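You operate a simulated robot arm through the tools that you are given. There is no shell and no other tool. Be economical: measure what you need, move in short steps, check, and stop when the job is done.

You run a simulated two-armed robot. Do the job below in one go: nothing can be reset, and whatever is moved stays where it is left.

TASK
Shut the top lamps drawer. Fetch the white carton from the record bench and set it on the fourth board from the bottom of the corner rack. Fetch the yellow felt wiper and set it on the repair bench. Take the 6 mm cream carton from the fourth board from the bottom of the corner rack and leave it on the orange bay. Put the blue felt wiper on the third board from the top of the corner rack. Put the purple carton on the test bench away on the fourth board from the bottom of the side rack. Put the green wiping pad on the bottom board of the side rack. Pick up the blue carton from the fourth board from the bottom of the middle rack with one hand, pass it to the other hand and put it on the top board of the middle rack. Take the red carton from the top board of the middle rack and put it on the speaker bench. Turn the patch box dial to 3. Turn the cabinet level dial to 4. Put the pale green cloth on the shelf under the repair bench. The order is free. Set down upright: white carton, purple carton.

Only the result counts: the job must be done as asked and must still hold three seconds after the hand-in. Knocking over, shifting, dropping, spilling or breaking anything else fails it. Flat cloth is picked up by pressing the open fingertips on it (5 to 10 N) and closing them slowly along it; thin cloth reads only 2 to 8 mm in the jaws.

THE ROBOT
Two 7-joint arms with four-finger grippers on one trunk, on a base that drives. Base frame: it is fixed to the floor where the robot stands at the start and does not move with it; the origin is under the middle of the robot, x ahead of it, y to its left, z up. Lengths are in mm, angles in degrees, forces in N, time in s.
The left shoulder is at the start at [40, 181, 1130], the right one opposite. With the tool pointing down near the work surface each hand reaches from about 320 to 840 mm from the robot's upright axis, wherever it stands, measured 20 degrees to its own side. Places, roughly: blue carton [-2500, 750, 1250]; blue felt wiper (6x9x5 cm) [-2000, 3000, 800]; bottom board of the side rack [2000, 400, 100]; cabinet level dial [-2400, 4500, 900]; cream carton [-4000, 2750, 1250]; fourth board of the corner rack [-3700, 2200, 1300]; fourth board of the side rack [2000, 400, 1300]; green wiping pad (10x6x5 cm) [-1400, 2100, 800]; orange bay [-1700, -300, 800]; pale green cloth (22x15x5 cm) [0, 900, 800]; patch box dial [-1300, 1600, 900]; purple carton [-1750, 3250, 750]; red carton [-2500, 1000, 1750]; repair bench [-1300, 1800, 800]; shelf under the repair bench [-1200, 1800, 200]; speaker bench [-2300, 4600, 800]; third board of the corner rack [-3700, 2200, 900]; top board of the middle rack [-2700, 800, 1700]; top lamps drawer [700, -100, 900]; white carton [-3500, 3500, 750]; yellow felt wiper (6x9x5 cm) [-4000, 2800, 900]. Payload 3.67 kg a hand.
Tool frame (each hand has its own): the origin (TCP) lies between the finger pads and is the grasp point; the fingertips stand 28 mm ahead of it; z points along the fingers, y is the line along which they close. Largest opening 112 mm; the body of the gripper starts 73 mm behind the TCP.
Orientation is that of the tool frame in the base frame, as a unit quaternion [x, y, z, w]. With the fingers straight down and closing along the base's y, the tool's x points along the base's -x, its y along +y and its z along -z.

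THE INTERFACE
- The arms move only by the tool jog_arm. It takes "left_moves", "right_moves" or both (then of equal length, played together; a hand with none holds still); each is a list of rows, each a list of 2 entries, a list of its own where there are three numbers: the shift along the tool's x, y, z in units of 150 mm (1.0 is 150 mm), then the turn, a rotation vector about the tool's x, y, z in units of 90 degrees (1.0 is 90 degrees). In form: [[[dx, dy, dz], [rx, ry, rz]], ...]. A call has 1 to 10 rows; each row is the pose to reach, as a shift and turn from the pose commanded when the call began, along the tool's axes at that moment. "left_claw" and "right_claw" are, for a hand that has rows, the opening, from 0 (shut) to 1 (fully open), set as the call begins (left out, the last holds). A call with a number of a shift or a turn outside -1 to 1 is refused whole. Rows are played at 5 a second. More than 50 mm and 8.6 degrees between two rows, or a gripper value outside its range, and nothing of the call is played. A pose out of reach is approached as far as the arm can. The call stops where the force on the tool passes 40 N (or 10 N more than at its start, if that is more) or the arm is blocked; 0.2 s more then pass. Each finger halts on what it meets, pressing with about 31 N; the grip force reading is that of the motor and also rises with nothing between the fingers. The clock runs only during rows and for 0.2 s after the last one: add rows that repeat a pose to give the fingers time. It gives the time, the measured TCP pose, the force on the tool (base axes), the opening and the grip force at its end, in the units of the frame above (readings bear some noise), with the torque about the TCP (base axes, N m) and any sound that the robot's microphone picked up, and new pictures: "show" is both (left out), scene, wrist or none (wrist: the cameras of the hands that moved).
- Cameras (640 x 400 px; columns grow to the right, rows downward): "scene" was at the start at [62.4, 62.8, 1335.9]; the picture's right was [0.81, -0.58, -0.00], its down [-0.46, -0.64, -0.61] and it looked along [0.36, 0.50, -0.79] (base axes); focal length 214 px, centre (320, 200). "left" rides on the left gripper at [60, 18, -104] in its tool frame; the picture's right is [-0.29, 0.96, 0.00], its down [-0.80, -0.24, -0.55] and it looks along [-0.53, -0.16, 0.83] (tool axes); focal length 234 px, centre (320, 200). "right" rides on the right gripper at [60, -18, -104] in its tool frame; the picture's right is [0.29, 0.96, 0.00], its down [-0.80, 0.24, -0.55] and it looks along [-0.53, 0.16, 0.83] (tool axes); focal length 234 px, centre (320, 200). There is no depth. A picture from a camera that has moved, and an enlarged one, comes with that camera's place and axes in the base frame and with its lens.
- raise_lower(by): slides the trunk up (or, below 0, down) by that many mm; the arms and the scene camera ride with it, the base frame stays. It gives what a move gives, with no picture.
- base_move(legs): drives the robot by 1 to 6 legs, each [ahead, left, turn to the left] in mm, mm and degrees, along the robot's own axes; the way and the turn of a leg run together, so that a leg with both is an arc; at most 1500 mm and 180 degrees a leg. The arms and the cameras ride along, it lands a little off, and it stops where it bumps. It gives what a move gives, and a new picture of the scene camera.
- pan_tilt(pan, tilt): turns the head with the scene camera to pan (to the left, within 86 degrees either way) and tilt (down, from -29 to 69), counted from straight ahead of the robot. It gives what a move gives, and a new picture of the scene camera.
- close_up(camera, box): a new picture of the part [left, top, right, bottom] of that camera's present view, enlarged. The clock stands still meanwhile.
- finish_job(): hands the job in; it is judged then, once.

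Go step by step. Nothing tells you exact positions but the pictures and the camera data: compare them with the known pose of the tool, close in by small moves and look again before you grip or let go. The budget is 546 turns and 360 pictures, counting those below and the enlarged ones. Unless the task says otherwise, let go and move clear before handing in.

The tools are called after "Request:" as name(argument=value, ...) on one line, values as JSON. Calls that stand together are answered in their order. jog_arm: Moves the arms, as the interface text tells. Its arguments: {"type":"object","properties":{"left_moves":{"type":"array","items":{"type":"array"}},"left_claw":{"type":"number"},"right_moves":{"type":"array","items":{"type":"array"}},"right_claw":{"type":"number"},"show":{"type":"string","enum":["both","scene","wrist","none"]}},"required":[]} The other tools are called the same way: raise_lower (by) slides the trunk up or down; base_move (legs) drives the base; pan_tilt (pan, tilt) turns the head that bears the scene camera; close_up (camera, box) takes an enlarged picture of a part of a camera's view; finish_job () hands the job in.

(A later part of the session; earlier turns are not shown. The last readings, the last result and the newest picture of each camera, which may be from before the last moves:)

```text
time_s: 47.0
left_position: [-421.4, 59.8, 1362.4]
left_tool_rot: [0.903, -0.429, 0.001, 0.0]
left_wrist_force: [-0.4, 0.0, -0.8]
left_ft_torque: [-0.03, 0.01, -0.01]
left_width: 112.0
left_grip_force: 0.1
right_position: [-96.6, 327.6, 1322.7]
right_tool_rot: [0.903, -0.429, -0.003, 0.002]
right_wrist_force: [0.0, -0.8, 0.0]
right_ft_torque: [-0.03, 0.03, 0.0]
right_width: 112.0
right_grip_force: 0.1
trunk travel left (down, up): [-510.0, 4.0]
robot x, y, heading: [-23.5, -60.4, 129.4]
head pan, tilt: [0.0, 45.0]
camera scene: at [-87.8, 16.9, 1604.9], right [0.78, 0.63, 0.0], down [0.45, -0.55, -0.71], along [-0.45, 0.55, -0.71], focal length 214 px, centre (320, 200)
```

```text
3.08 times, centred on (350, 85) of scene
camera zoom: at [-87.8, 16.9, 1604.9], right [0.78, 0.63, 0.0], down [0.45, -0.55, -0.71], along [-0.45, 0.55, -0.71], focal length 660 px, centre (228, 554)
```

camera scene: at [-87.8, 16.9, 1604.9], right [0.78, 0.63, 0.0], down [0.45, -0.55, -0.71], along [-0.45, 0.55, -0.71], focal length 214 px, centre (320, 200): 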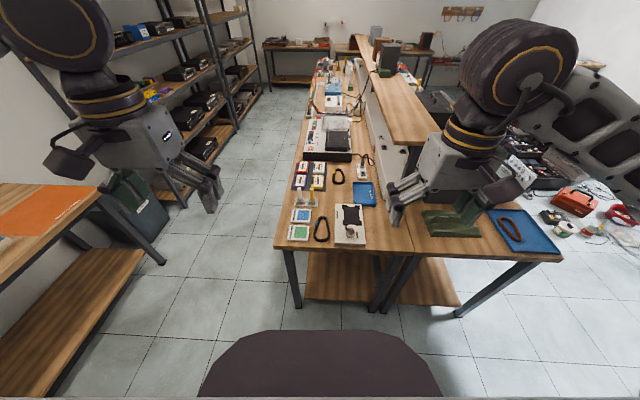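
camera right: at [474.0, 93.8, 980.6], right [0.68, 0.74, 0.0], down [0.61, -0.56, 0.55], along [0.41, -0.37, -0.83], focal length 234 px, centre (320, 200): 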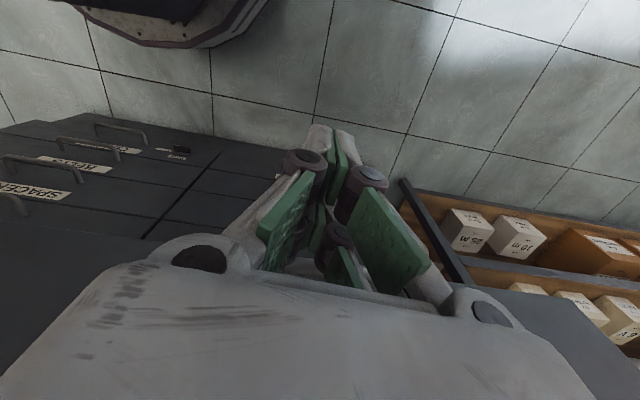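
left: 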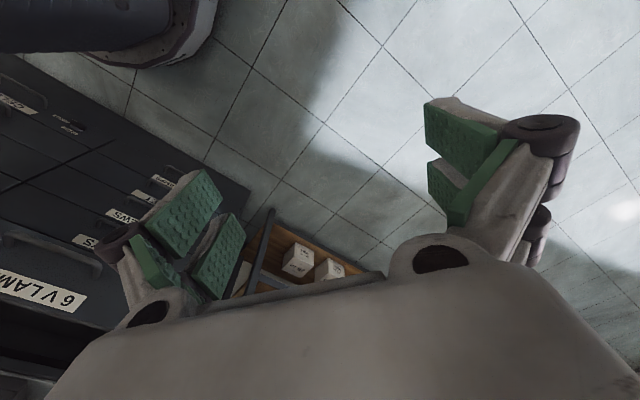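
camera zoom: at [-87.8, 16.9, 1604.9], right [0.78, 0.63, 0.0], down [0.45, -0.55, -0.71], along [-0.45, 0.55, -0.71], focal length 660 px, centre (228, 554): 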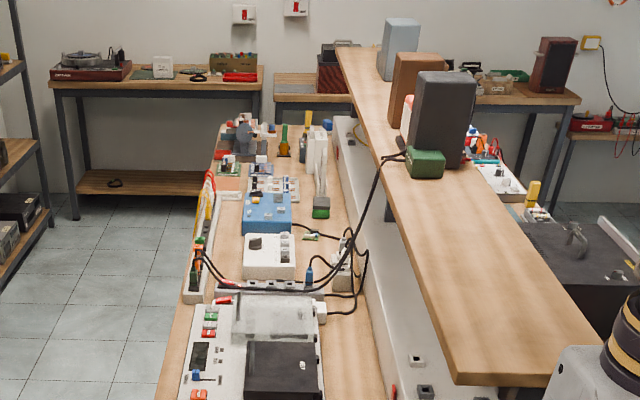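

The cloth lies around (-13, 911) with ridges along the bench. I sidestep right and move closer to put it in the right hand's reach.

Request:
base_move(legs=[[0, -450, 0], [240, 0, 0]])

Request:
pan_tilt(pan=-15, tilt=60)

```text
time_s: 51.3
left_position: [-217.3, 531.2, 1362.8]
left_tool_rot: [0.903, -0.429, 0.0, 0.0]
left_wrist_force: [0.1, 0.7, -0.3]
left_ft_torque: [0.02, 0.02, 0.0]
left_width: 112.1
left_grip_force: 0.1
right_position: [104.5, 797.8, 1323.4]
right_tool_rot: [0.903, -0.43, -0.004, 0.002]
right_wrist_force: [0.2, -0.1, -0.1]
right_ft_torque: [0.05, -0.02, 0.01]
right_width: 112.1
right_grip_force: 0.0
trunk travel left (down, up): [-510.0, 4.0]
robot x, y, heading: [177.8, 412.1, 129.0]
head pan, tilt: [0.0, 45.0]
camera scene: at [114.8, 487.8, 1605.1], right [0.78, 0.63, 0.0], down [0.45, -0.55, -0.71], along [-0.45, 0.55, -0.71], focal length 214 px, centre (320, 200)
```

scene: 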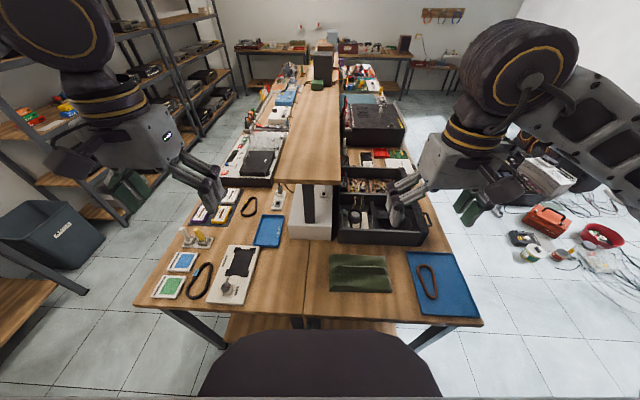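

```text
time_s: 52.0
left_position: [-219.8, 533.4, 1361.4]
left_tool_rot: [0.904, -0.428, 0.001, 0.002]
left_wrist_force: [-0.1, 0.6, -0.4]
left_ft_torque: [-0.01, -0.01, -0.02]
left_width: 112.0
left_grip_force: 0.0
right_position: [103.2, 801.6, 1322.8]
right_tool_rot: [0.904, -0.428, -0.002, 0.002]
right_wrist_force: [0.2, -0.5, 0.4]
right_ft_torque: [0.0, 0.0, 0.01]
right_width: 112.3
right_grip_force: 0.0
trunk travel left (down, up): [-510.0, 4.0]
robot x, y, heading: [175.1, 411.9, 129.2]
head pan, tilt: [-15.0, 60.0]
camera scene: at [136.2, 488.7, 1585.4], right [0.91, 0.41, 0.0], down [0.35, -0.79, -0.5], along [-0.2, 0.46, -0.87], focal length 214 px, centre (320, 200)
```

scene: 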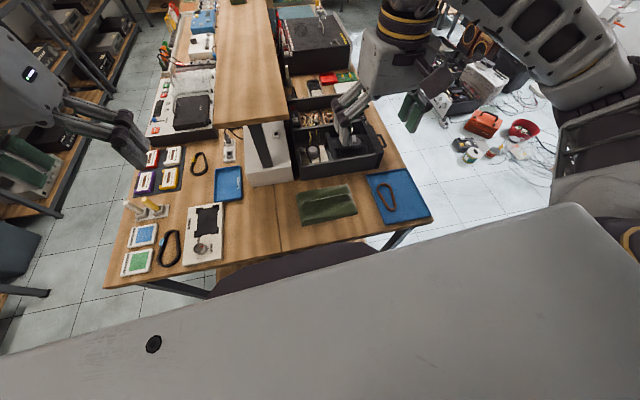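

I lower the trunk, then turn the right hand so that it closes across the ridges and bring it over the cloth.

Request:
raise_lower(by=-200)

Request:
jog_arm(right_moves=[[[-0.1, 0.02, 0], [0, 0, 0.09]], [[-0.2, 0.04, 0], [0, 0, 0.18]], [[-0.3, 0.06, 0], [0, 0, 0.27]], [[-0.4, 0.08, 0], [0, 0, 0.36]], [[-0.5, 0.1, 0], [0, 0, 0.45]], [[-0.6, 0.12, 0], [0, 0, 0.54]], [[-0.7, 0.14, 0.1], [0, 0, 0.63]], [[-0.8, 0.16, 0.2], [0, 0, 0.72]], [[-0.9, 0.18, 0.3], [0, 0, 0.81]], [[-1, 0.19, 0.4], [0, 0, 0.9]]], right_claw=1, show="wrist")

```text
time_s: 54.2
left_position: [-218.4, 531.0, 1162.6]
left_tool_rot: [0.903, -0.429, 0.0, 0.0]
left_wrist_force: [-1.0, 0.2, -0.6]
left_ft_torque: [-0.01, 0.02, -0.02]
left_width: 112.4
left_grip_force: 0.0
right_position: [104.4, 800.3, 1122.5]
right_tool_rot: [0.903, -0.429, -0.002, 0.002]
right_wrist_force: [-0.3, 0.2, 1.2]
right_ft_torque: [0.02, -0.02, -0.02]
right_width: 112.1
right_grip_force: 0.1
trunk travel left (down, up): [-310.0, 204.0]
robot x, y, heading: [178.9, 409.7, 129.3]
head pan, tilt: [-15.0, 60.0]
```

```text
time_s: 56.4
left_position: [-220.0, 532.3, 1162.9]
left_tool_rot: [0.903, -0.429, 0.001, 0.0]
left_wrist_force: [-0.6, 0.5, 0.4]
left_ft_torque: [0.02, 0.02, 0.02]
left_width: 112.0
left_grip_force: 0.0
right_position: [-13.4, 899.4, 1062.2]
right_tool_rot: [-0.408, 0.913, -0.001, -0.005]
right_wrist_force: [-1.4, -0.7, -0.5]
right_ft_torque: [0.01, 0.01, 0.02]
right_width: 111.8
right_grip_force: 0.1
trunk travel left (down, up): [-310.0, 204.0]
robot x, y, heading: [176.4, 410.1, 129.2]
head pan, tilt: [-15.0, 60.0]
camera right: at [-38.3, 842.0, 1167.2], right [-0.91, 0.42, 0.01], down [0.36, 0.76, 0.55], along [0.23, 0.5, -0.84], focal length 234 px, centre (320, 200)
```

right: 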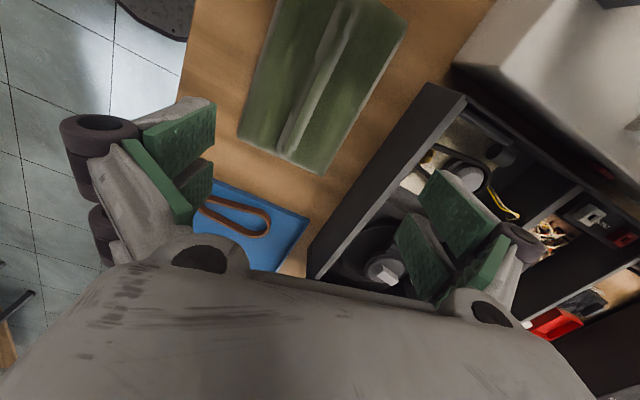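

The hand is right above the fold. I narrow the jaws a bit (black box nearby) and go down.

Request:
jog_arm(right_moves=[[[0, -0.04, 0.3], [0, 0, 0]], [[0, -0.06, 0.6], [0, 0, 0]], [[0, -0.06, 0.9], [0, 0, 0]], [[0, -0.06, 1], [0, 0, 0]]], right_claw=0.7, show="wrist")

```text
time_s: 57.4
left_position: [-218.4, 531.6, 1162.7]
left_tool_rot: [0.903, -0.43, 0.001, 0.0]
left_wrist_force: [0.0, -0.5, 0.1]
left_ft_torque: [0.04, 0.0, -0.03]
left_width: 112.2
left_grip_force: 0.1
right_position: [-7.5, 892.9, 914.6]
right_tool_rot: [-0.408, 0.913, 0.0, -0.003]
right_wrist_force: [-0.6, 0.1, -0.2]
right_ft_torque: [0.0, -0.01, -0.01]
right_width: 78.4
right_grip_force: 0.0
trunk travel left (down, up): [-310.0, 204.0]
robot x, y, heading: [178.6, 407.8, 129.2]
head pan, tilt: [-15.0, 60.0]
camera right: at [-32.3, 835.4, 1018.1], right [-0.91, 0.42, 0.01], down [0.36, 0.76, 0.55], along [0.23, 0.5, -0.84], focal length 234 px, centre (320, 200)
```

right: 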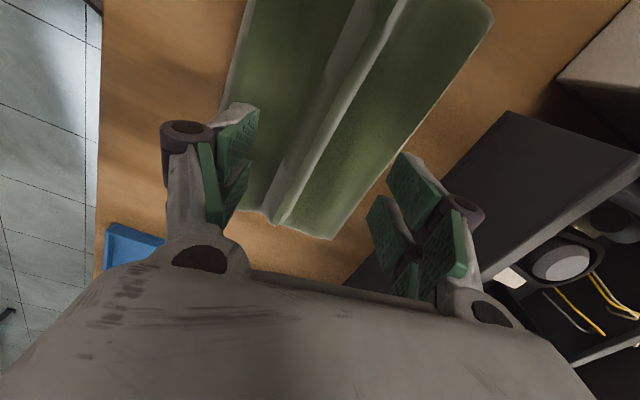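

Request:
jog_arm(right_moves=[[[0, 0, 0.2], [0, 0, 0.09]], [[0, 0, 0.4], [0, 0, 0.09]], [[0, 0, 0.47], [0, 0, 0.09]]], show="wrist")

```text
time_s: 58.1
left_position: [-215.2, 529.3, 1163.9]
left_tool_rot: [0.903, -0.43, -0.001, -0.001]
left_wrist_force: [1.5, 0.3, 0.3]
left_ft_torque: [-0.01, 0.07, 0.0]
left_width: 112.1
left_grip_force: 0.1
right_position: [-6.5, 890.5, 864.0]
right_tool_rot: [-0.344, 0.939, 0.005, -0.009]
right_wrist_force: [12.8, -11.9, 48.9]
right_ft_torque: [-1.15, -2.24, -0.17]
right_width: 66.1
right_grip_force: 21.7
trunk travel left (down, up): [-310.0, 204.0]
robot x, y, heading: [183.1, 404.1, 129.2]
head pan, tilt: [-15.0, 60.0]
stopped in row 3 (right hand): the force on the tool passed its limit at 50 N (the readings are from after the stop); the commanded pose is now the measured one
camera right: at [-37.3, 836.9, 969.1], right [-0.84, 0.55, 0.02], down [0.47, 0.69, 0.55], along [0.29, 0.47, -0.84], focal length 234 px, centre (320, 200)
```

right: 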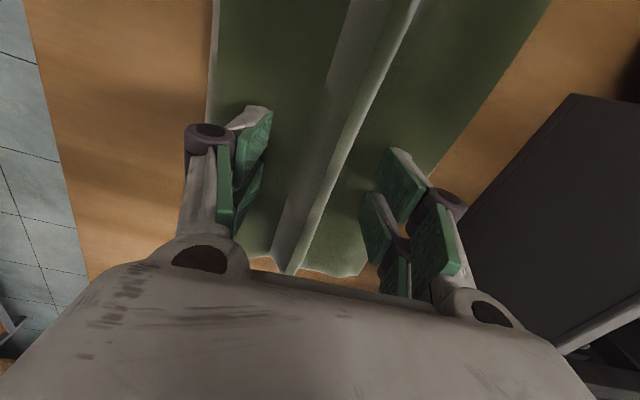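

Contact came at TCP z≈864, so the surface lies higher than thought. I lift slightly to bring the force down to 5–10 N.

Request:
jog_arm(right_moves=[[[0, 0, -0.01], [0, 0, 0]], [[0, 0, -0.02], [0, 0, 0]]], right_claw=0.62, show="none")

```text
time_s: 58.7
left_position: [-217.8, 531.4, 1162.9]
left_tool_rot: [0.903, -0.43, 0.0, -0.001]
left_wrist_force: [0.0, -0.4, -0.9]
left_ft_torque: [-0.03, 0.01, 0.0]
left_width: 112.0
left_grip_force: 0.0
right_position: [-7.4, 892.1, 862.2]
right_tool_rot: [-0.342, 0.94, 0.003, -0.007]
right_wrist_force: [7.1, -10.0, 36.0]
right_ft_torque: [-0.75, -1.24, -0.4]
right_width: 75.5
right_grip_force: 16.2
trunk travel left (down, up): [-310.0, 204.0]
robot x, y, heading: [178.0, 407.8, 129.2]
head pan, tilt: [-15.0, 60.0]
```

Request:
jog_arm(right_moves=[[[0, 0, -0.02], [0, 0, 0]], [[0, 0, -0.03], [0, 0, 0]]], show="none")

```text
time_s: 59.3
left_position: [-218.4, 531.8, 1161.3]
left_tool_rot: [0.903, -0.43, 0.001, -0.001]
left_wrist_force: [0.0, 0.6, 0.1]
left_ft_torque: [0.04, 0.02, -0.03]
left_width: 112.0
left_grip_force: 0.0
right_position: [-7.8, 893.5, 863.2]
right_tool_rot: [-0.341, 0.94, 0.003, -0.006]
right_wrist_force: [-3.0, -2.1, 6.6]
right_ft_torque: [-0.17, -0.15, -0.18]
right_width: 71.1
right_grip_force: 0.7
trunk travel left (down, up): [-310.0, 204.0]
robot x, y, heading: [177.7, 410.6, 128.9]
head pan, tilt: [-15.0, 60.0]
```

Pressing at 6.6 N. I close slowly in steps.

Request:
jog_arm(right_moves=[[[0, 0, 0], [0, 0, 0]]], right_claw=0.5, show="none")

Request:
jog_arm(right_moves=[[[0, 0, 0], [0, 0, 0]]], right_claw=0.4, show="none")

Request:
jog_arm(right_moves=[[[0, 0, 0], [0, 0, 0]]], right_claw=0.3, show="wrist")

```text
time_s: 59.7
left_position: [-218.3, 531.7, 1161.9]
left_tool_rot: [0.903, -0.43, 0.0, 0.0]
left_wrist_force: [-0.1, -0.9, 0.0]
left_ft_torque: [0.0, 0.01, -0.03]
left_width: 111.9
left_grip_force: 0.1
right_position: [-6.6, 893.3, 864.7]
right_tool_rot: [-0.342, 0.94, 0.004, -0.006]
right_wrist_force: [3.7, -5.9, 12.4]
right_ft_torque: [-0.33, -0.58, -0.13]
right_width: 61.5
right_grip_force: 5.1
trunk travel left (down, up): [-310.0, 204.0]
robot x, y, heading: [182.3, 409.9, 129.0]
head pan, tilt: [-15.0, 60.0]
```

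```text
time_s: 60.1
left_position: [-217.1, 530.5, 1162.1]
left_tool_rot: [0.903, -0.43, 0.0, 0.001]
left_wrist_force: [0.2, -0.4, 0.3]
left_ft_torque: [0.01, -0.02, 0.02]
left_width: 111.9
left_grip_force: 0.0
right_position: [-7.2, 892.6, 866.8]
right_tool_rot: [-0.342, 0.94, 0.005, -0.008]
right_wrist_force: [7.1, -5.0, 20.0]
right_ft_torque: [-0.43, -0.84, -0.08]
right_width: 51.2
right_grip_force: 6.0
trunk travel left (down, up): [-310.0, 204.0]
robot x, y, heading: [178.5, 409.7, 128.8]
head pan, tilt: [-15.0, 60.0]
```

```text
time_s: 60.5
left_position: [-217.4, 530.5, 1162.8]
left_tool_rot: [0.903, -0.43, 0.001, -0.001]
left_wrist_force: [0.5, 0.5, 0.4]
left_ft_torque: [-0.02, 0.03, 0.0]
left_width: 112.2
left_grip_force: 0.0
right_position: [-9.5, 893.8, 867.0]
right_tool_rot: [-0.341, 0.94, 0.006, -0.009]
right_wrist_force: [-6.5, 0.4, 27.0]
right_ft_torque: [-0.01, -1.06, -0.9]
right_width: 35.2
right_grip_force: 28.3
trunk travel left (down, up): [-310.0, 204.0]
robot x, y, heading: [176.3, 410.3, 129.0]
head pan, tilt: [-15.0, 60.0]
camera right: at [-40.5, 840.3, 972.3], right [-0.83, 0.55, 0.02], down [0.47, 0.69, 0.55], along [0.29, 0.47, -0.84], focal length 234 px, centre (320, 200)
```

right: 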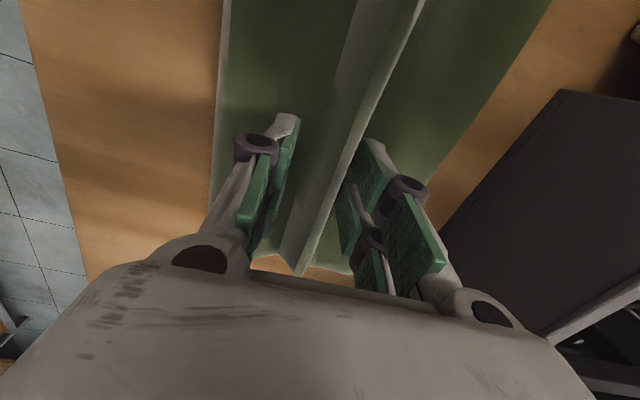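

The fold is between the pads (35 mm, gripping). I close fully while easing up a little.

Request:
jog_arm(right_moves=[[[0, 0, -0.015], [0, 0, 0]], [[0, 0, -0.015], [0, 0, 0]], [[0, 0, -0.015], [0, 0, 0]], [[0, 0, -0.015], [0, 0, 0]]], right_claw=0, show="none")

Request:
jog_arm(right_moves=[[[0, 0, -0.1], [0, 0, 0]], [[0, 0, -0.2], [0, 0, 0]], [[0, 0, -0.35], [0, 0, 0]], [[0, 0, -0.5], [0, 0, 0]]])

```text
time_s: 61.5
left_position: [-219.1, 532.5, 1162.0]
left_tool_rot: [0.903, -0.43, 0.002, -0.001]
left_wrist_force: [-0.7, -0.5, -0.4]
left_ft_torque: [0.0, -0.04, 0.0]
left_width: 111.8
left_grip_force: 0.1
right_position: [-8.3, 893.9, 867.7]
right_tool_rot: [-0.342, 0.94, 0.003, -0.007]
right_wrist_force: [-10.1, 5.7, 18.8]
right_ft_torque: [-0.18, 0.83, -0.28]
right_width: 23.7
right_grip_force: 31.2
trunk travel left (down, up): [-310.0, 204.0]
robot x, y, heading: [178.1, 407.8, 129.0]
head pan, tilt: [-15.0, 60.0]
```

```text
time_s: 62.5
left_position: [-218.9, 532.0, 1162.6]
left_tool_rot: [0.903, -0.429, 0.001, 0.0]
left_wrist_force: [0.4, 0.5, -0.1]
left_ft_torque: [0.01, 0.01, 0.02]
left_width: 112.1
left_grip_force: 0.1
right_position: [-6.1, 893.4, 942.2]
right_tool_rot: [-0.343, 0.939, 0.003, -0.005]
right_wrist_force: [1.0, 0.4, -0.9]
right_ft_torque: [0.02, -0.03, -0.01]
right_width: 23.5
right_grip_force: 31.2
trunk travel left (down, up): [-310.0, 204.0]
robot x, y, heading: [180.3, 407.8, 129.0]
head pan, tilt: [-15.0, 60.0]
camera scene: at [137.0, 487.5, 1385.4], right [0.91, 0.41, 0.0], down [0.35, -0.79, -0.5], along [-0.2, 0.46, -0.87], focal length 214 px, centre (320, 200)
camera right: at [-37.3, 841.0, 1046.3], right [-0.84, 0.55, 0.01], down [0.46, 0.7, 0.55], along [0.29, 0.46, -0.84], focal length 234 px, centre (320, 200)
```

scene: 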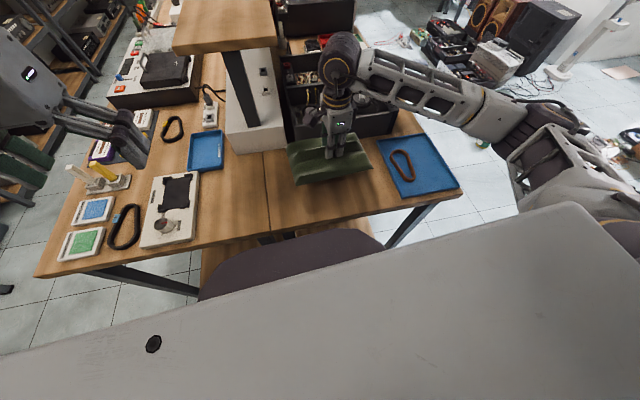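
right: 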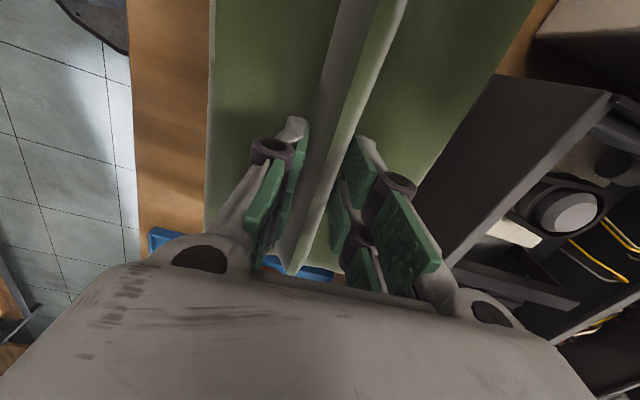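

The cloth is lifted cleanly. I'll raise it, back away, sidestep to the repair bench end and lower it for the shelf underneath.

Request:
jog_arm(right_moves=[[[0, 0, -0.3], [0, 0, 0]], [[0, 0, -0.6], [0, 0, 0]], [[0, 0, -0.8], [0, 0, 0]]], show="none")

Request:
base_move(legs=[[-290, 0, 0], [0, 525, -1]])

Request:
pan_tilt(pan=0, tilt=60)

```text
time_s: 63.3
left_position: [-218.1, 533.1, 1162.8]
left_tool_rot: [0.903, -0.429, 0.001, 0.0]
left_wrist_force: [0.4, -0.2, 0.0]
left_ft_torque: [0.02, 0.01, -0.02]
left_width: 111.9
left_grip_force: 0.0
right_position: [-3.0, 895.8, 1065.1]
right_tool_rot: [-0.342, 0.94, 0.002, -0.006]
right_wrist_force: [-0.6, 0.5, -1.6]
right_ft_torque: [-0.02, 0.0, -0.02]
right_width: 24.1
right_grip_force: 31.3
trunk travel left (down, up): [-310.0, 204.0]
robot x, y, heading: [178.1, 410.3, 129.3]
head pan, tilt: [-15.0, 60.0]
```

```text
time_s: 68.1
left_position: [-437.1, -23.8, 1162.6]
left_tool_rot: [0.902, -0.432, 0.0, 0.0]
left_wrist_force: [0.0, -0.4, -1.4]
left_ft_torque: [-0.01, -0.04, 0.02]
left_width: 112.1
left_grip_force: 0.1
right_position: [-219.6, 337.5, 1064.7]
right_tool_rot: [-0.34, 0.94, 0.002, -0.006]
right_wrist_force: [-0.4, 0.2, -1.0]
right_ft_torque: [-0.01, -0.07, -0.02]
right_width: 23.9
right_grip_force: 30.5
trunk travel left (down, up): [-310.0, 204.0]
robot x, y, heading: [-37.6, -149.9, 128.6]
head pan, tilt: [-15.0, 60.0]
camera scene: at [-81.5, -71.1, 1385.4], right [0.91, 0.4, 0.0], down [0.35, -0.79, -0.5], along [-0.2, 0.46, -0.87], focal length 214 px, centre (320, 200)
```

scene: 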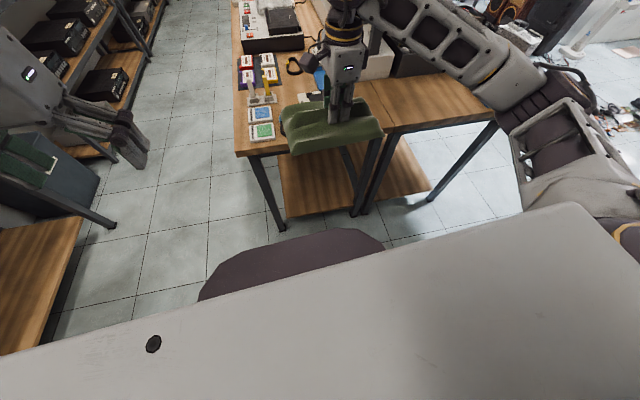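

```text
time_s: 68.8
left_position: [-436.1, -25.8, 1163.2]
left_tool_rot: [0.902, -0.432, 0.002, 0.001]
left_wrist_force: [-0.3, 0.9, 0.0]
left_ft_torque: [0.01, 0.02, 0.02]
left_width: 111.8
left_grip_force: 0.2
right_position: [-220.0, 337.0, 1064.8]
right_tool_rot: [-0.34, 0.94, 0.001, -0.006]
right_wrist_force: [-0.5, 0.8, -1.0]
right_ft_torque: [0.02, 0.0, -0.01]
right_width: 23.6
right_grip_force: 31.0
trunk travel left (down, up): [-310.0, 204.0]
robot x, y, heading: [-42.6, -145.5, 128.5]
head pan, tilt: [0.0, 60.0]
camera scene: at [-96.3, -80.2, 1385.4], right [0.78, 0.63, 0.0], down [0.54, -0.68, -0.5], along [-0.31, 0.39, -0.87], focal length 214 px, centre (320, 200)
```

scene: 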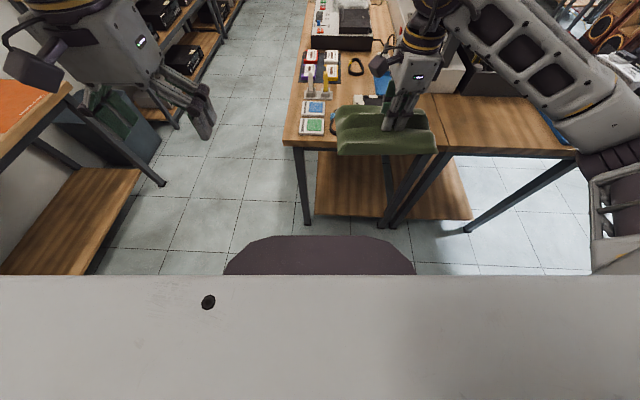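

The shelf end is clearly visible between the bench legs. I lower the trunk and then the right hand in front of it.

Request:
raise_lower(by=-305)

Request:
jog_arm(right_moves=[[[0, 0, 0.25], [0, 0, 0]], [[0, 0, 0.5], [0, 0, 0]], [[0, 0, 0.75], [0, 0, 0]], [[0, 0, 1], [0, 0, 0]]], show="none")

Request:
jog_arm(right_moves=[[[0, 0, 0.25], [0, 0, 0]], [[0, 0, 0.5], [0, 0, 0]], [[0, 0, 0.75], [0, 0, 0]], [[0, 0, 1], [0, 0, 0]]], show="none")

Request:
jog_arm(right_moves=[[[0, 0, 0.25], [0, 0, 0]], [[0, 0, 0.5], [0, 0, 0]], [[0, 0, 0.75], [0, 0, 0]]])

```text
time_s: 71.9
left_position: [-436.5, -24.6, 858.0]
left_tool_rot: [0.902, -0.432, 0.002, 0.001]
left_wrist_force: [0.5, -0.6, 0.3]
left_ft_torque: [-0.03, -0.01, 0.0]
left_width: 112.0
left_grip_force: 0.1
right_position: [-219.3, 336.2, 760.7]
right_tool_rot: [-0.339, 0.941, 0.002, -0.007]
right_wrist_force: [0.5, 0.5, -1.8]
right_ft_torque: [0.0, 0.01, 0.0]
right_width: 23.8
right_grip_force: 30.9
trunk travel left (down, up): [-5.0, 509.0]
robot x, y, heading: [-36.6, -150.8, 128.6]
head pan, tilt: [0.0, 60.0]
```

```text
time_s: 72.9
left_position: [-437.1, -24.4, 858.0]
left_tool_rot: [0.902, -0.432, 0.001, 0.001]
left_wrist_force: [0.1, 0.8, -0.8]
left_ft_torque: [-0.03, 0.02, 0.0]
left_width: 112.3
left_grip_force: 0.0
right_position: [-223.1, 338.0, 607.9]
right_tool_rot: [-0.34, 0.94, 0.003, -0.006]
right_wrist_force: [0.0, 0.3, -2.0]
right_ft_torque: [0.03, 0.0, 0.01]
right_width: 23.8
right_grip_force: 30.3
trunk travel left (down, up): [-5.0, 509.0]
robot x, y, heading: [-43.1, -153.7, 129.0]
head pan, tilt: [0.0, 60.0]
```

```text
time_s: 73.9
left_position: [-436.1, -24.4, 858.9]
left_tool_rot: [0.901, -0.433, 0.002, 0.0]
left_wrist_force: [0.0, 0.2, 0.5]
left_ft_torque: [0.01, 0.02, 0.0]
left_width: 111.9
left_grip_force: 0.0
right_position: [-225.5, 337.9, 458.0]
right_tool_rot: [-0.34, 0.94, 0.004, -0.007]
right_wrist_force: [-0.3, -0.5, -2.1]
right_ft_torque: [-0.02, 0.0, -0.02]
right_width: 23.7
right_grip_force: 31.2
trunk travel left (down, up): [-5.0, 509.0]
robot x, y, heading: [-41.9, -146.0, 128.5]
head pan, tilt: [0.0, 60.0]
```

```text
time_s: 74.7
left_position: [-436.4, -24.1, 858.3]
left_tool_rot: [0.902, -0.433, 0.001, 0.001]
left_wrist_force: [-0.7, -0.4, 1.7]
left_ft_torque: [-0.03, 0.01, 0.02]
left_width: 112.4
left_grip_force: 0.0
right_position: [-226.9, 338.6, 345.5]
right_tool_rot: [-0.341, 0.94, 0.002, -0.006]
right_wrist_force: [-0.5, 0.0, -2.2]
right_ft_torque: [-0.01, -0.04, -0.01]
right_width: 23.7
right_grip_force: 30.8
trunk travel left (down, up): [-5.0, 509.0]
robot x, y, heading: [-41.7, -153.0, 128.9]
head pan, tilt: [0.0, 60.0]
camera scene: at [-96.3, -80.0, 1081.5], right [0.78, 0.63, 0.0], down [0.54, -0.68, -0.5], along [-0.31, 0.39, -0.87], focal length 214 px, centre (320, 200)
camera right: at [-258.5, 285.6, 450.5], right [-0.83, 0.55, 0.01], down [0.47, 0.69, 0.55], along [0.29, 0.46, -0.84], focal length 234 px, centre (320, 200)
```

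scene: 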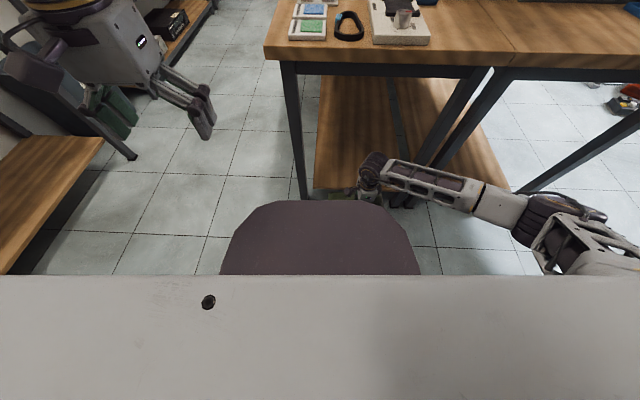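
right: 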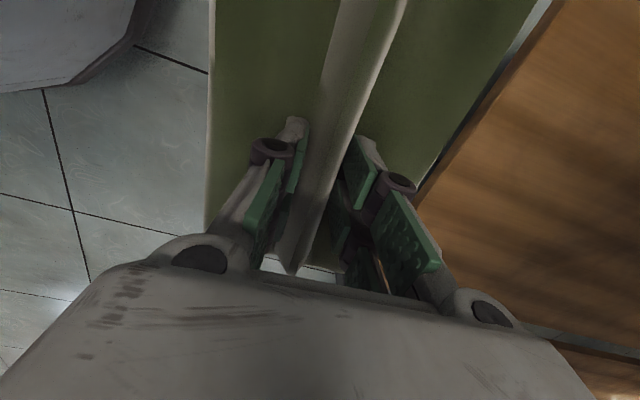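

The forearm would meet the right bench leg if I drove straight in. I swing the hand further to my right first so that the elbow comes behind the hand.

Request:
jog_arm(right_moves=[[[-0.2, -0.05, 0], [0, 0, 0]], [[-0.4, -0.1, 0], [0, 0, 0]], [[-0.6, -0.15, 0], [0, 0, 0]], [[-0.8, -0.2, 0], [0, 0, 0]], [[-1, -0.25, 0], [0, 0, 0]]], show="scene")

```text
time_s: 75.9
left_position: [-437.5, -24.9, 857.5]
left_tool_rot: [0.902, -0.432, 0.001, 0.0]
left_wrist_force: [0.2, 0.4, -0.5]
left_ft_torque: [0.0, -0.01, 0.01]
left_width: 112.3
left_grip_force: 0.0
right_position: [-84.2, 407.7, 344.9]
right_tool_rot: [-0.341, 0.94, 0.003, -0.007]
right_wrist_force: [-1.0, -0.8, -1.6]
right_ft_torque: [0.03, 0.01, 0.01]
right_width: 23.9
right_grip_force: 31.5
trunk travel left (down, up): [-5.0, 509.0]
robot x, y, heading: [-41.3, -148.8, 128.9]
head pan, tilt: [0.0, 60.0]
camera scene: at [-96.0, -80.2, 1081.5], right [0.78, 0.63, 0.0], down [0.54, -0.67, -0.5], along [-0.31, 0.39, -0.87], focal length 214 px, centre (320, 200)
```

scene: 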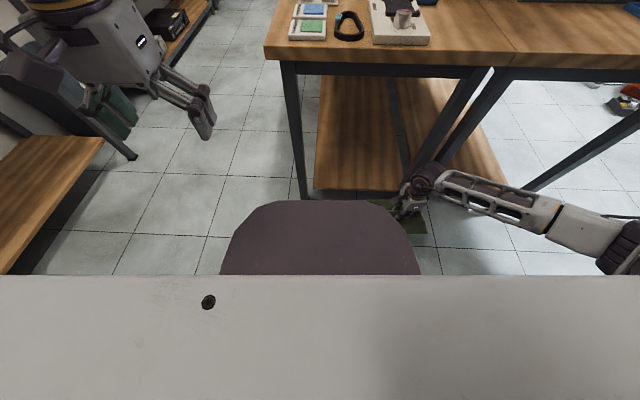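

The forearm now trails backward. I sidestep left and turn 10° right so it clears the leg when going in.

Request:
base_move(legs=[[0, 290, 0], [0, 0, -10]])

```text
time_s: 78.7
left_position: [-634.3, -138.1, 857.6]
left_tool_rot: [0.861, -0.509, 0.001, 0.0]
left_wrist_force: [0.5, 0.1, -0.8]
left_ft_torque: [0.01, -0.01, -0.01]
left_width: 112.0
left_grip_force: 0.0
right_position: [-214.6, 225.6, 346.5]
right_tool_rot: [-0.256, 0.967, 0.003, -0.007]
right_wrist_force: [0.8, 0.2, -1.6]
right_ft_torque: [0.01, 0.0, 0.01]
right_width: 23.6
right_grip_force: 30.8
trunk travel left (down, up): [-5.0, 509.0]
robot x, y, heading: [-260.4, -331.7, 118.9]
head pan, tilt: [0.0, 60.0]
camera scene: at [-309.1, -253.1, 1081.5], right [0.88, 0.48, 0.0], down [0.42, -0.76, -0.5], along [-0.24, 0.44, -0.87], focal length 214 px, centre (320, 200)
```

scene: 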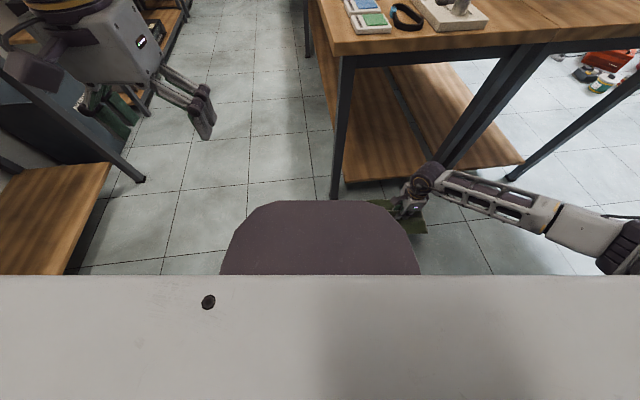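

Request:
base_move(legs=[[230, 25, 0]])

Request:
close_up(camera="right", box=[0, 0, 640, 400])

```text
time_s: 80.4
left_position: [-768.0, 54.4, 858.0]
left_tool_rot: [0.86, -0.51, 0.001, 0.0]
left_wrist_force: [-0.8, 0.1, 0.6]
left_ft_torque: [-0.02, -0.02, 0.02]
left_width: 112.1
left_grip_force: 0.1
right_position: [-345.0, 414.8, 345.8]
right_tool_rot: [-0.256, 0.967, 0.003, -0.007]
right_wrist_force: [-1.9, -0.2, -1.4]
right_ft_torque: [0.01, -0.01, 0.01]
right_width: 23.8
right_grip_force: 31.4
trunk travel left (down, up): [-5.0, 509.0]
robot x, y, heading: [-397.3, -137.9, 118.5]
head pan, tilt: [0.0, 60.0]
camera scene: at [-443.0, -61.2, 1081.4], right [0.88, 0.48, 0.0], down [0.42, -0.76, -0.5], along [-0.24, 0.44, -0.87], focal length 214 px, centre (320, 200)
```

scene: 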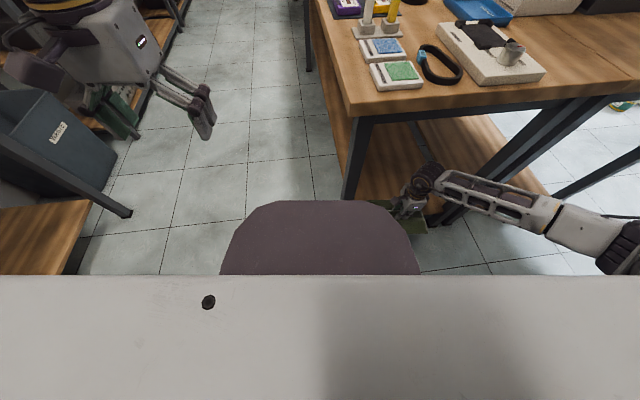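

```text
1.00 times, centred on (320, 200) of right (not enlarged: the box is as wide or as high as the picture)
camera zoom: at [-385.7, 370.2, 449.8], right [-0.72, 0.69, 0.01], down [0.58, 0.6, 0.55], along [0.37, 0.4, -0.84], focal length 234 px, centre (320, 200)
```

zoom: 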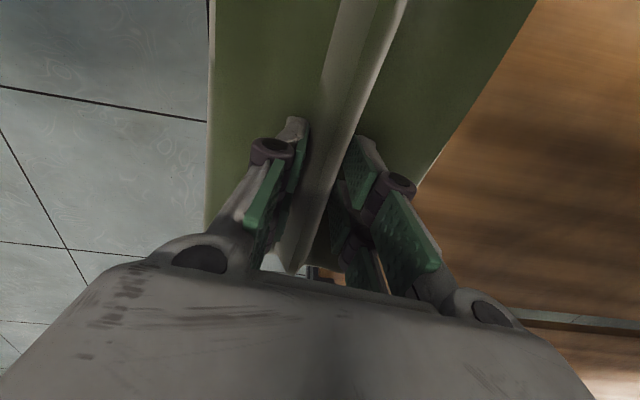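

Request:
base_move(legs=[[130, 15, 0]])

Request:
close_up(camera="right", box=[0, 0, 640, 400])

```text
time_s: 81.7
left_position: [-843.0, 158.0, 857.6]
left_tool_rot: [0.86, -0.509, 0.001, 0.001]
left_wrist_force: [0.0, 0.6, -0.2]
left_ft_torque: [-0.05, -0.03, -0.02]
left_width: 112.0
left_grip_force: 0.1
right_position: [-419.7, 521.4, 346.2]
right_tool_rot: [-0.256, 0.967, 0.002, -0.006]
right_wrist_force: [-0.4, 0.1, -1.3]
right_ft_torque: [0.01, 0.03, 0.01]
right_width: 23.6
right_grip_force: 31.2
trunk travel left (down, up): [-5.0, 509.0]
robot x, y, heading: [-475.6, -34.2, 118.8]
head pan, tilt: [0.0, 60.0]
camera scene: at [-518.2, 44.2, 1081.4], right [0.88, 0.48, 0.0], down [0.42, -0.76, -0.5], along [-0.24, 0.44, -0.87], focal length 214 px, centre (320, 200)
```

scene: 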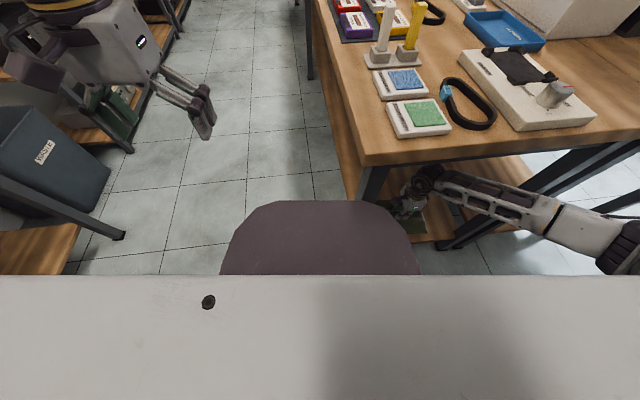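

```text
1.00 times, centred on (320, 200) of right (not enlarged: the box is as wide or as high as the picture)
camera zoom: at [-461.1, 475.3, 449.5], right [-0.72, 0.69, 0.01], down [0.58, 0.6, 0.55], along [0.37, 0.4, -0.84], focal length 234 px, centre (320, 200)
```

zoom: 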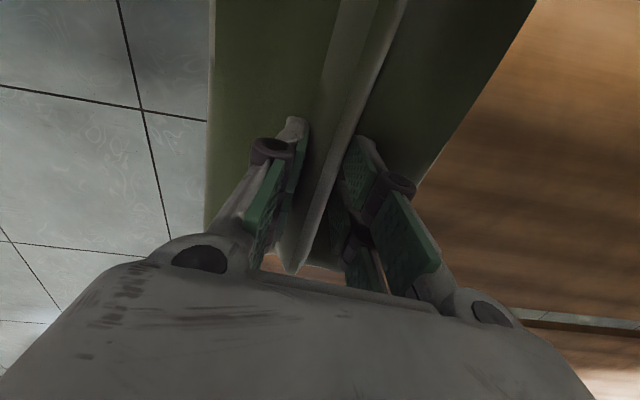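

The hand is inside over the shelf. I reach 50 mm further in with the arm and then lower gently.

Request:
jog_arm(right_moves=[[[0, 0.17, 0], [0, 0, 0]], [[0, 0.35, 0.1], [0, 0, 0]], [[0, 0.35, 0.25], [0, 0, 0]], [[0, 0.35, 0.4], [0, 0, 0]]])

```text
time_s: 82.7
left_position: [-841.9, 157.9, 857.4]
left_tool_rot: [0.861, -0.509, 0.001, 0.001]
left_wrist_force: [-0.1, 0.3, -0.2]
left_ft_torque: [-0.01, 0.0, -0.01]
left_width: 112.2
left_grip_force: 0.0
right_position: [-446.6, 568.9, 284.5]
right_tool_rot: [-0.257, 0.966, 0.003, -0.006]
right_wrist_force: [0.3, -0.4, -1.4]
right_ft_torque: [0.04, -0.01, -0.01]
right_width: 23.7
right_grip_force: 31.3
trunk travel left (down, up): [-5.0, 509.0]
robot x, y, heading: [-476.1, -35.7, 119.1]
head pan, tilt: [0.0, 60.0]
camera scene: at [-517.6, 43.3, 1081.5], right [0.88, 0.48, 0.0], down [0.42, -0.76, -0.5], along [-0.24, 0.44, -0.87], focal length 214 px, centre (320, 200)
camera right: at [-487.2, 521.6, 389.3], right [-0.72, 0.69, 0.01], down [0.58, 0.6, 0.55], along [0.37, 0.4, -0.84], focal length 234 px, centre (320, 200)
```

scene: 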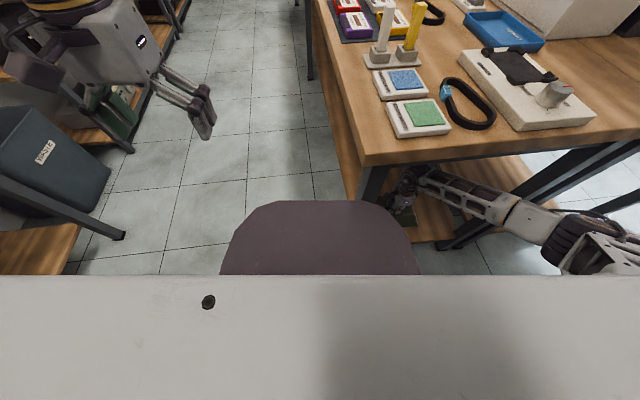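
right: 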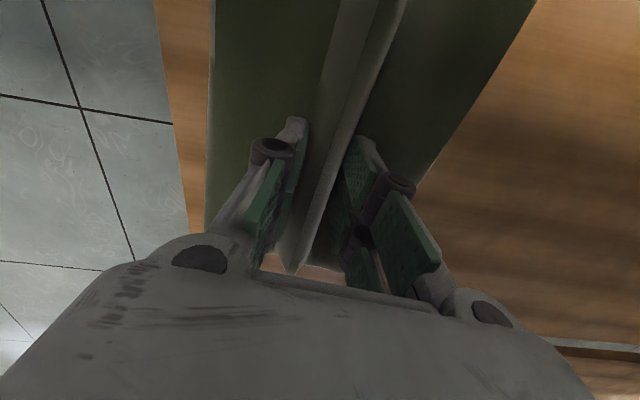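

Request:
jog_arm(right_moves=[[[0, 0, 0.08], [0, 0, 0]], [[0, 0, 0.16], [0, 0, 0]], [[0, 0, 0.24], [0, 0, 0]], [[0, 0, 0.32], [0, 0, 0]], [[0, 0, 0.4], [0, 0, 0]], [[0, 0, 0.48], [0, 0, 0]], [[0, 0, 0.56], [0, 0, 0]], [[0, 0, 0.64], [0, 0, 0]]], show="wrist")

```text
time_s: 84.1
left_position: [-842.8, 157.6, 858.1]
left_tool_rot: [0.861, -0.509, 0.0, 0.0]
left_wrist_force: [-0.6, 0.0, 1.0]
left_ft_torque: [0.0, 0.01, 0.02]
left_width: 112.2
left_grip_force: 0.2
right_position: [-447.8, 566.2, 219.8]
right_tool_rot: [-0.256, 0.967, 0.002, -0.005]
right_wrist_force: [3.4, -8.9, 16.8]
right_ft_torque: [0.04, -1.04, -0.16]
right_width: 23.8
right_grip_force: 31.1
trunk travel left (down, up): [-5.0, 509.0]
robot x, y, heading: [-476.9, -33.0, 118.8]
head pan, tilt: [0.0, 60.0]
stopped in row 7 (right hand): the force on the tool passed its limit at 54 N (the readings are from after the stop); the commanded pose is now the measured one
camera right: at [-488.8, 521.0, 324.0], right [-0.72, 0.69, 0.01], down [0.58, 0.6, 0.55], along [0.37, 0.4, -0.84], focal length 234 px, centre (320, 200)
```

right: 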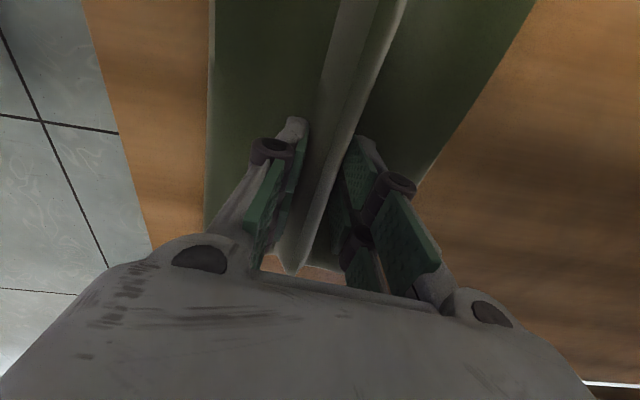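

The cloth rests on the shelf. I release and lift off.

Request:
jog_arm(right_moves=[[[0, 0, -0.01], [0, 0, 0]], [[0, 0, -0.01], [0, 0, 0]], [[0, 0, -0.01], [0, 0, 0]]], right_claw=0.6, show="none")

Request:
jog_arm(right_moves=[[[0, 0, -0.1], [0, 0, 0]], [[0, 0, -0.3], [0, 0, 0]], [[0, 0, -0.5], [0, 0, 0]], [[0, 0, -0.7], [0, 0, 0]]], show="wrist")

```text
time_s: 84.9
left_position: [-843.2, 159.1, 857.7]
left_tool_rot: [0.86, -0.51, 0.001, 0.0]
left_wrist_force: [-0.1, 0.5, 1.3]
left_ft_torque: [-0.02, 0.0, 0.02]
left_width: 112.1
left_grip_force: 0.1
right_position: [-447.2, 567.5, 219.2]
right_tool_rot: [-0.255, 0.967, 0.002, -0.006]
right_wrist_force: [0.1, 0.3, 0.5]
right_ft_torque: [-0.01, -0.02, -0.02]
right_width: 67.3
right_grip_force: 0.0
trunk travel left (down, up): [-5.0, 509.0]
robot x, y, heading: [-474.0, -35.8, 118.8]
head pan, tilt: [0.0, 60.0]
```

```text
time_s: 85.9
left_position: [-842.2, 158.7, 857.5]
left_tool_rot: [0.86, -0.51, 0.0, 0.0]
left_wrist_force: [-0.1, -0.1, -0.6]
left_ft_torque: [-0.02, -0.02, -0.02]
left_width: 112.0
left_grip_force: 0.0
right_position: [-446.2, 568.0, 324.5]
right_tool_rot: [-0.256, 0.967, 0.001, -0.005]
right_wrist_force: [0.5, 0.3, -0.4]
right_ft_torque: [0.0, -0.03, 0.01]
right_width: 67.0
right_grip_force: 0.1
trunk travel left (down, up): [-5.0, 509.0]
robot x, y, heading: [-476.3, -32.0, 118.7]
head pan, tilt: [0.0, 60.0]
camera right: at [-486.6, 522.2, 429.1], right [-0.72, 0.69, 0.01], down [0.58, 0.6, 0.55], along [0.37, 0.4, -0.84], focal length 234 px, centre (320, 200)
```

right: 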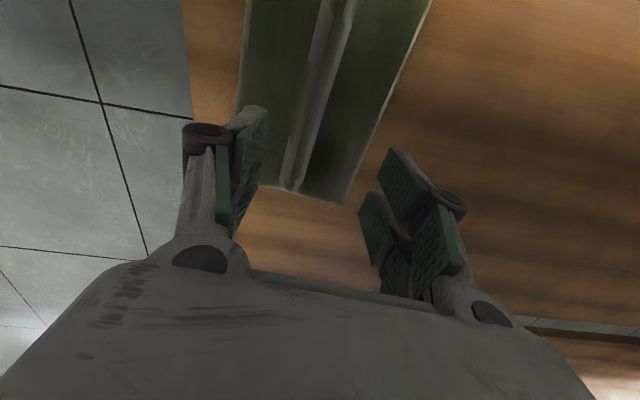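

The cloth lies on the shelf. I back straight out the way I came.

Request:
base_move(legs=[[-200, -22, 0], [-230, -25, 0]])

Request:
raise_lower(by=500)

Request:
jog_arm(right_moves=[[[0.2, 0, -0.25], [0, 0, -0.09]], [[0.4, 0, -0.5], [0, 0, -0.18]], [[0.6, 0, -0.75], [0, 0, -0.27]], [[0.8, 0, -1], [0, 0, -0.36]], [[0.9, 0, -1], [0, 0, -0.45]], [[1, 0, -1], [0, 0, -0.54]], [[1, 0, -1], [0, 0, -0.63]], [[1, 0, -1], [0, 0, -0.72]], [[1, 0, -1], [0, 0, -0.81]], [[1, 0, -1], [0, 0, -0.9]]], right_claw=1, show="none")

Request:
jog_arm(right_moves=[[[0, 0, -0.25], [0, 0, 0]], [[0, 0, -0.5], [0, 0, 0]], [[0, 0, -0.75], [0, 0, 0]], [[0, 0, -1], [0, 0, 0]]], show="none")

Request:
pan_tilt(pan=15, tilt=30)

```text
time_s: 88.9
left_position: [-594.2, -198.0, 859.0]
left_tool_rot: [0.862, -0.507, 0.0, 0.0]
left_wrist_force: [0.3, -0.5, -0.2]
left_ft_torque: [0.01, 0.0, 0.01]
left_width: 112.0
left_grip_force: 0.0
right_position: [-200.2, 214.8, 324.4]
right_tool_rot: [-0.258, 0.966, 0.001, -0.007]
right_wrist_force: [-0.4, -0.1, 0.6]
right_ft_torque: [0.04, 0.0, 0.01]
right_width: 66.9
right_grip_force: 0.2
trunk travel left (down, up): [-5.0, 509.0]
robot x, y, heading: [-225.4, -387.9, 119.1]
head pan, tilt: [0.0, 60.0]
camera scene: at [-269.1, -311.7, 1081.6], right [0.87, 0.48, 0.0], down [0.42, -0.76, -0.5], along [-0.24, 0.44, -0.87], focal length 214 px, centre (320, 200)
```

scene: 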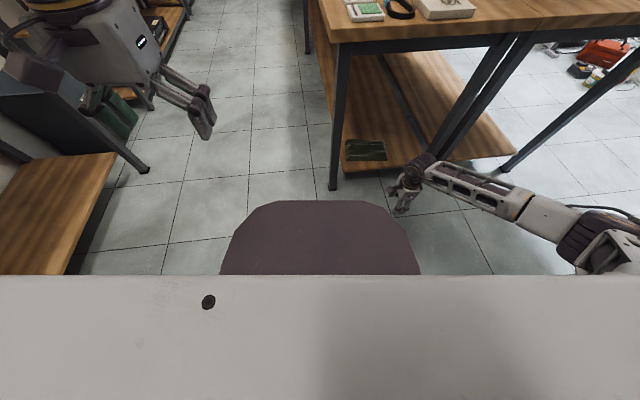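

```text
refused: 500 is not a number from -400 to 400
```

```text
time_s: 91.1
left_position: [-595.3, -197.9, 857.8]
left_tool_rot: [0.862, -0.508, 0.0, 0.001]
left_wrist_force: [-0.1, -0.7, 0.3]
left_ft_torque: [-0.02, 0.0, -0.01]
left_width: 111.8
left_grip_force: 0.0
right_position: [-328.2, 139.2, 475.3]
right_tool_rot: [0.824, -0.567, -0.006, 0.004]
right_wrist_force: [0.1, -0.8, 0.7]
right_ft_torque: [0.01, 0.0, -0.04]
right_width: 112.0
right_grip_force: 0.0
trunk travel left (down, up): [-5.0, 509.0]
robot x, y, heading: [-227.3, -390.0, 118.7]
head pan, tilt: [0.0, 60.0]
```

```text
time_s: 92.1
left_position: [-595.4, -198.7, 858.8]
left_tool_rot: [0.861, -0.508, 0.0, 0.0]
left_wrist_force: [-0.2, -0.5, -0.3]
left_ft_torque: [0.04, 0.03, 0.01]
left_width: 111.8
left_grip_force: 0.1
right_position: [-328.3, 138.8, 626.5]
right_tool_rot: [0.824, -0.567, -0.005, 0.004]
right_wrist_force: [-0.5, 0.3, 0.1]
right_ft_torque: [0.04, 0.0, 0.01]
right_width: 112.2
right_grip_force: 0.0
trunk travel left (down, up): [-5.0, 509.0]
robot x, y, heading: [-227.6, -391.1, 119.0]
head pan, tilt: [0.0, 60.0]
```

```text
time_s: 93.1
left_position: [-595.4, -197.4, 857.5]
left_tool_rot: [0.862, -0.508, 0.001, 0.001]
left_wrist_force: [0.3, 0.0, -0.7]
left_ft_torque: [-0.01, 0.01, -0.01]
left_width: 111.9
left_grip_force: 0.0
right_position: [-328.5, 140.2, 624.5]
right_tool_rot: [0.824, -0.567, -0.006, 0.005]
right_wrist_force: [-0.3, -0.2, 1.3]
right_ft_torque: [-0.03, 0.01, -0.02]
right_width: 112.0
right_grip_force: 0.1
trunk travel left (down, up): [-5.0, 509.0]
robot x, y, heading: [-224.1, -387.0, 119.1]
head pan, tilt: [15.0, 30.0]
camera scene: at [-300.1, -304.1, 1123.5], right [0.72, 0.69, 0.0], down [0.35, -0.36, -0.87], along [-0.6, 0.62, -0.5], focal length 214 px, centre (320, 200)
```

scene: 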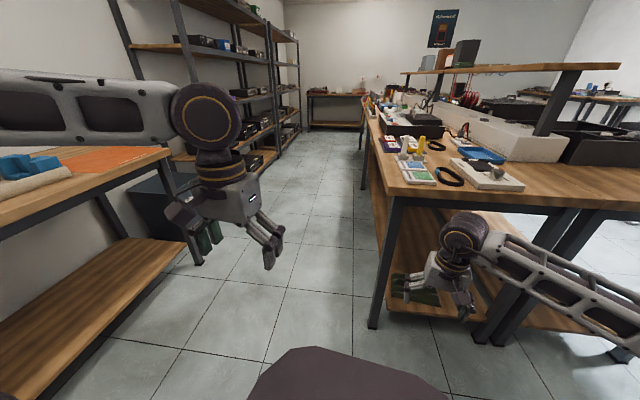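

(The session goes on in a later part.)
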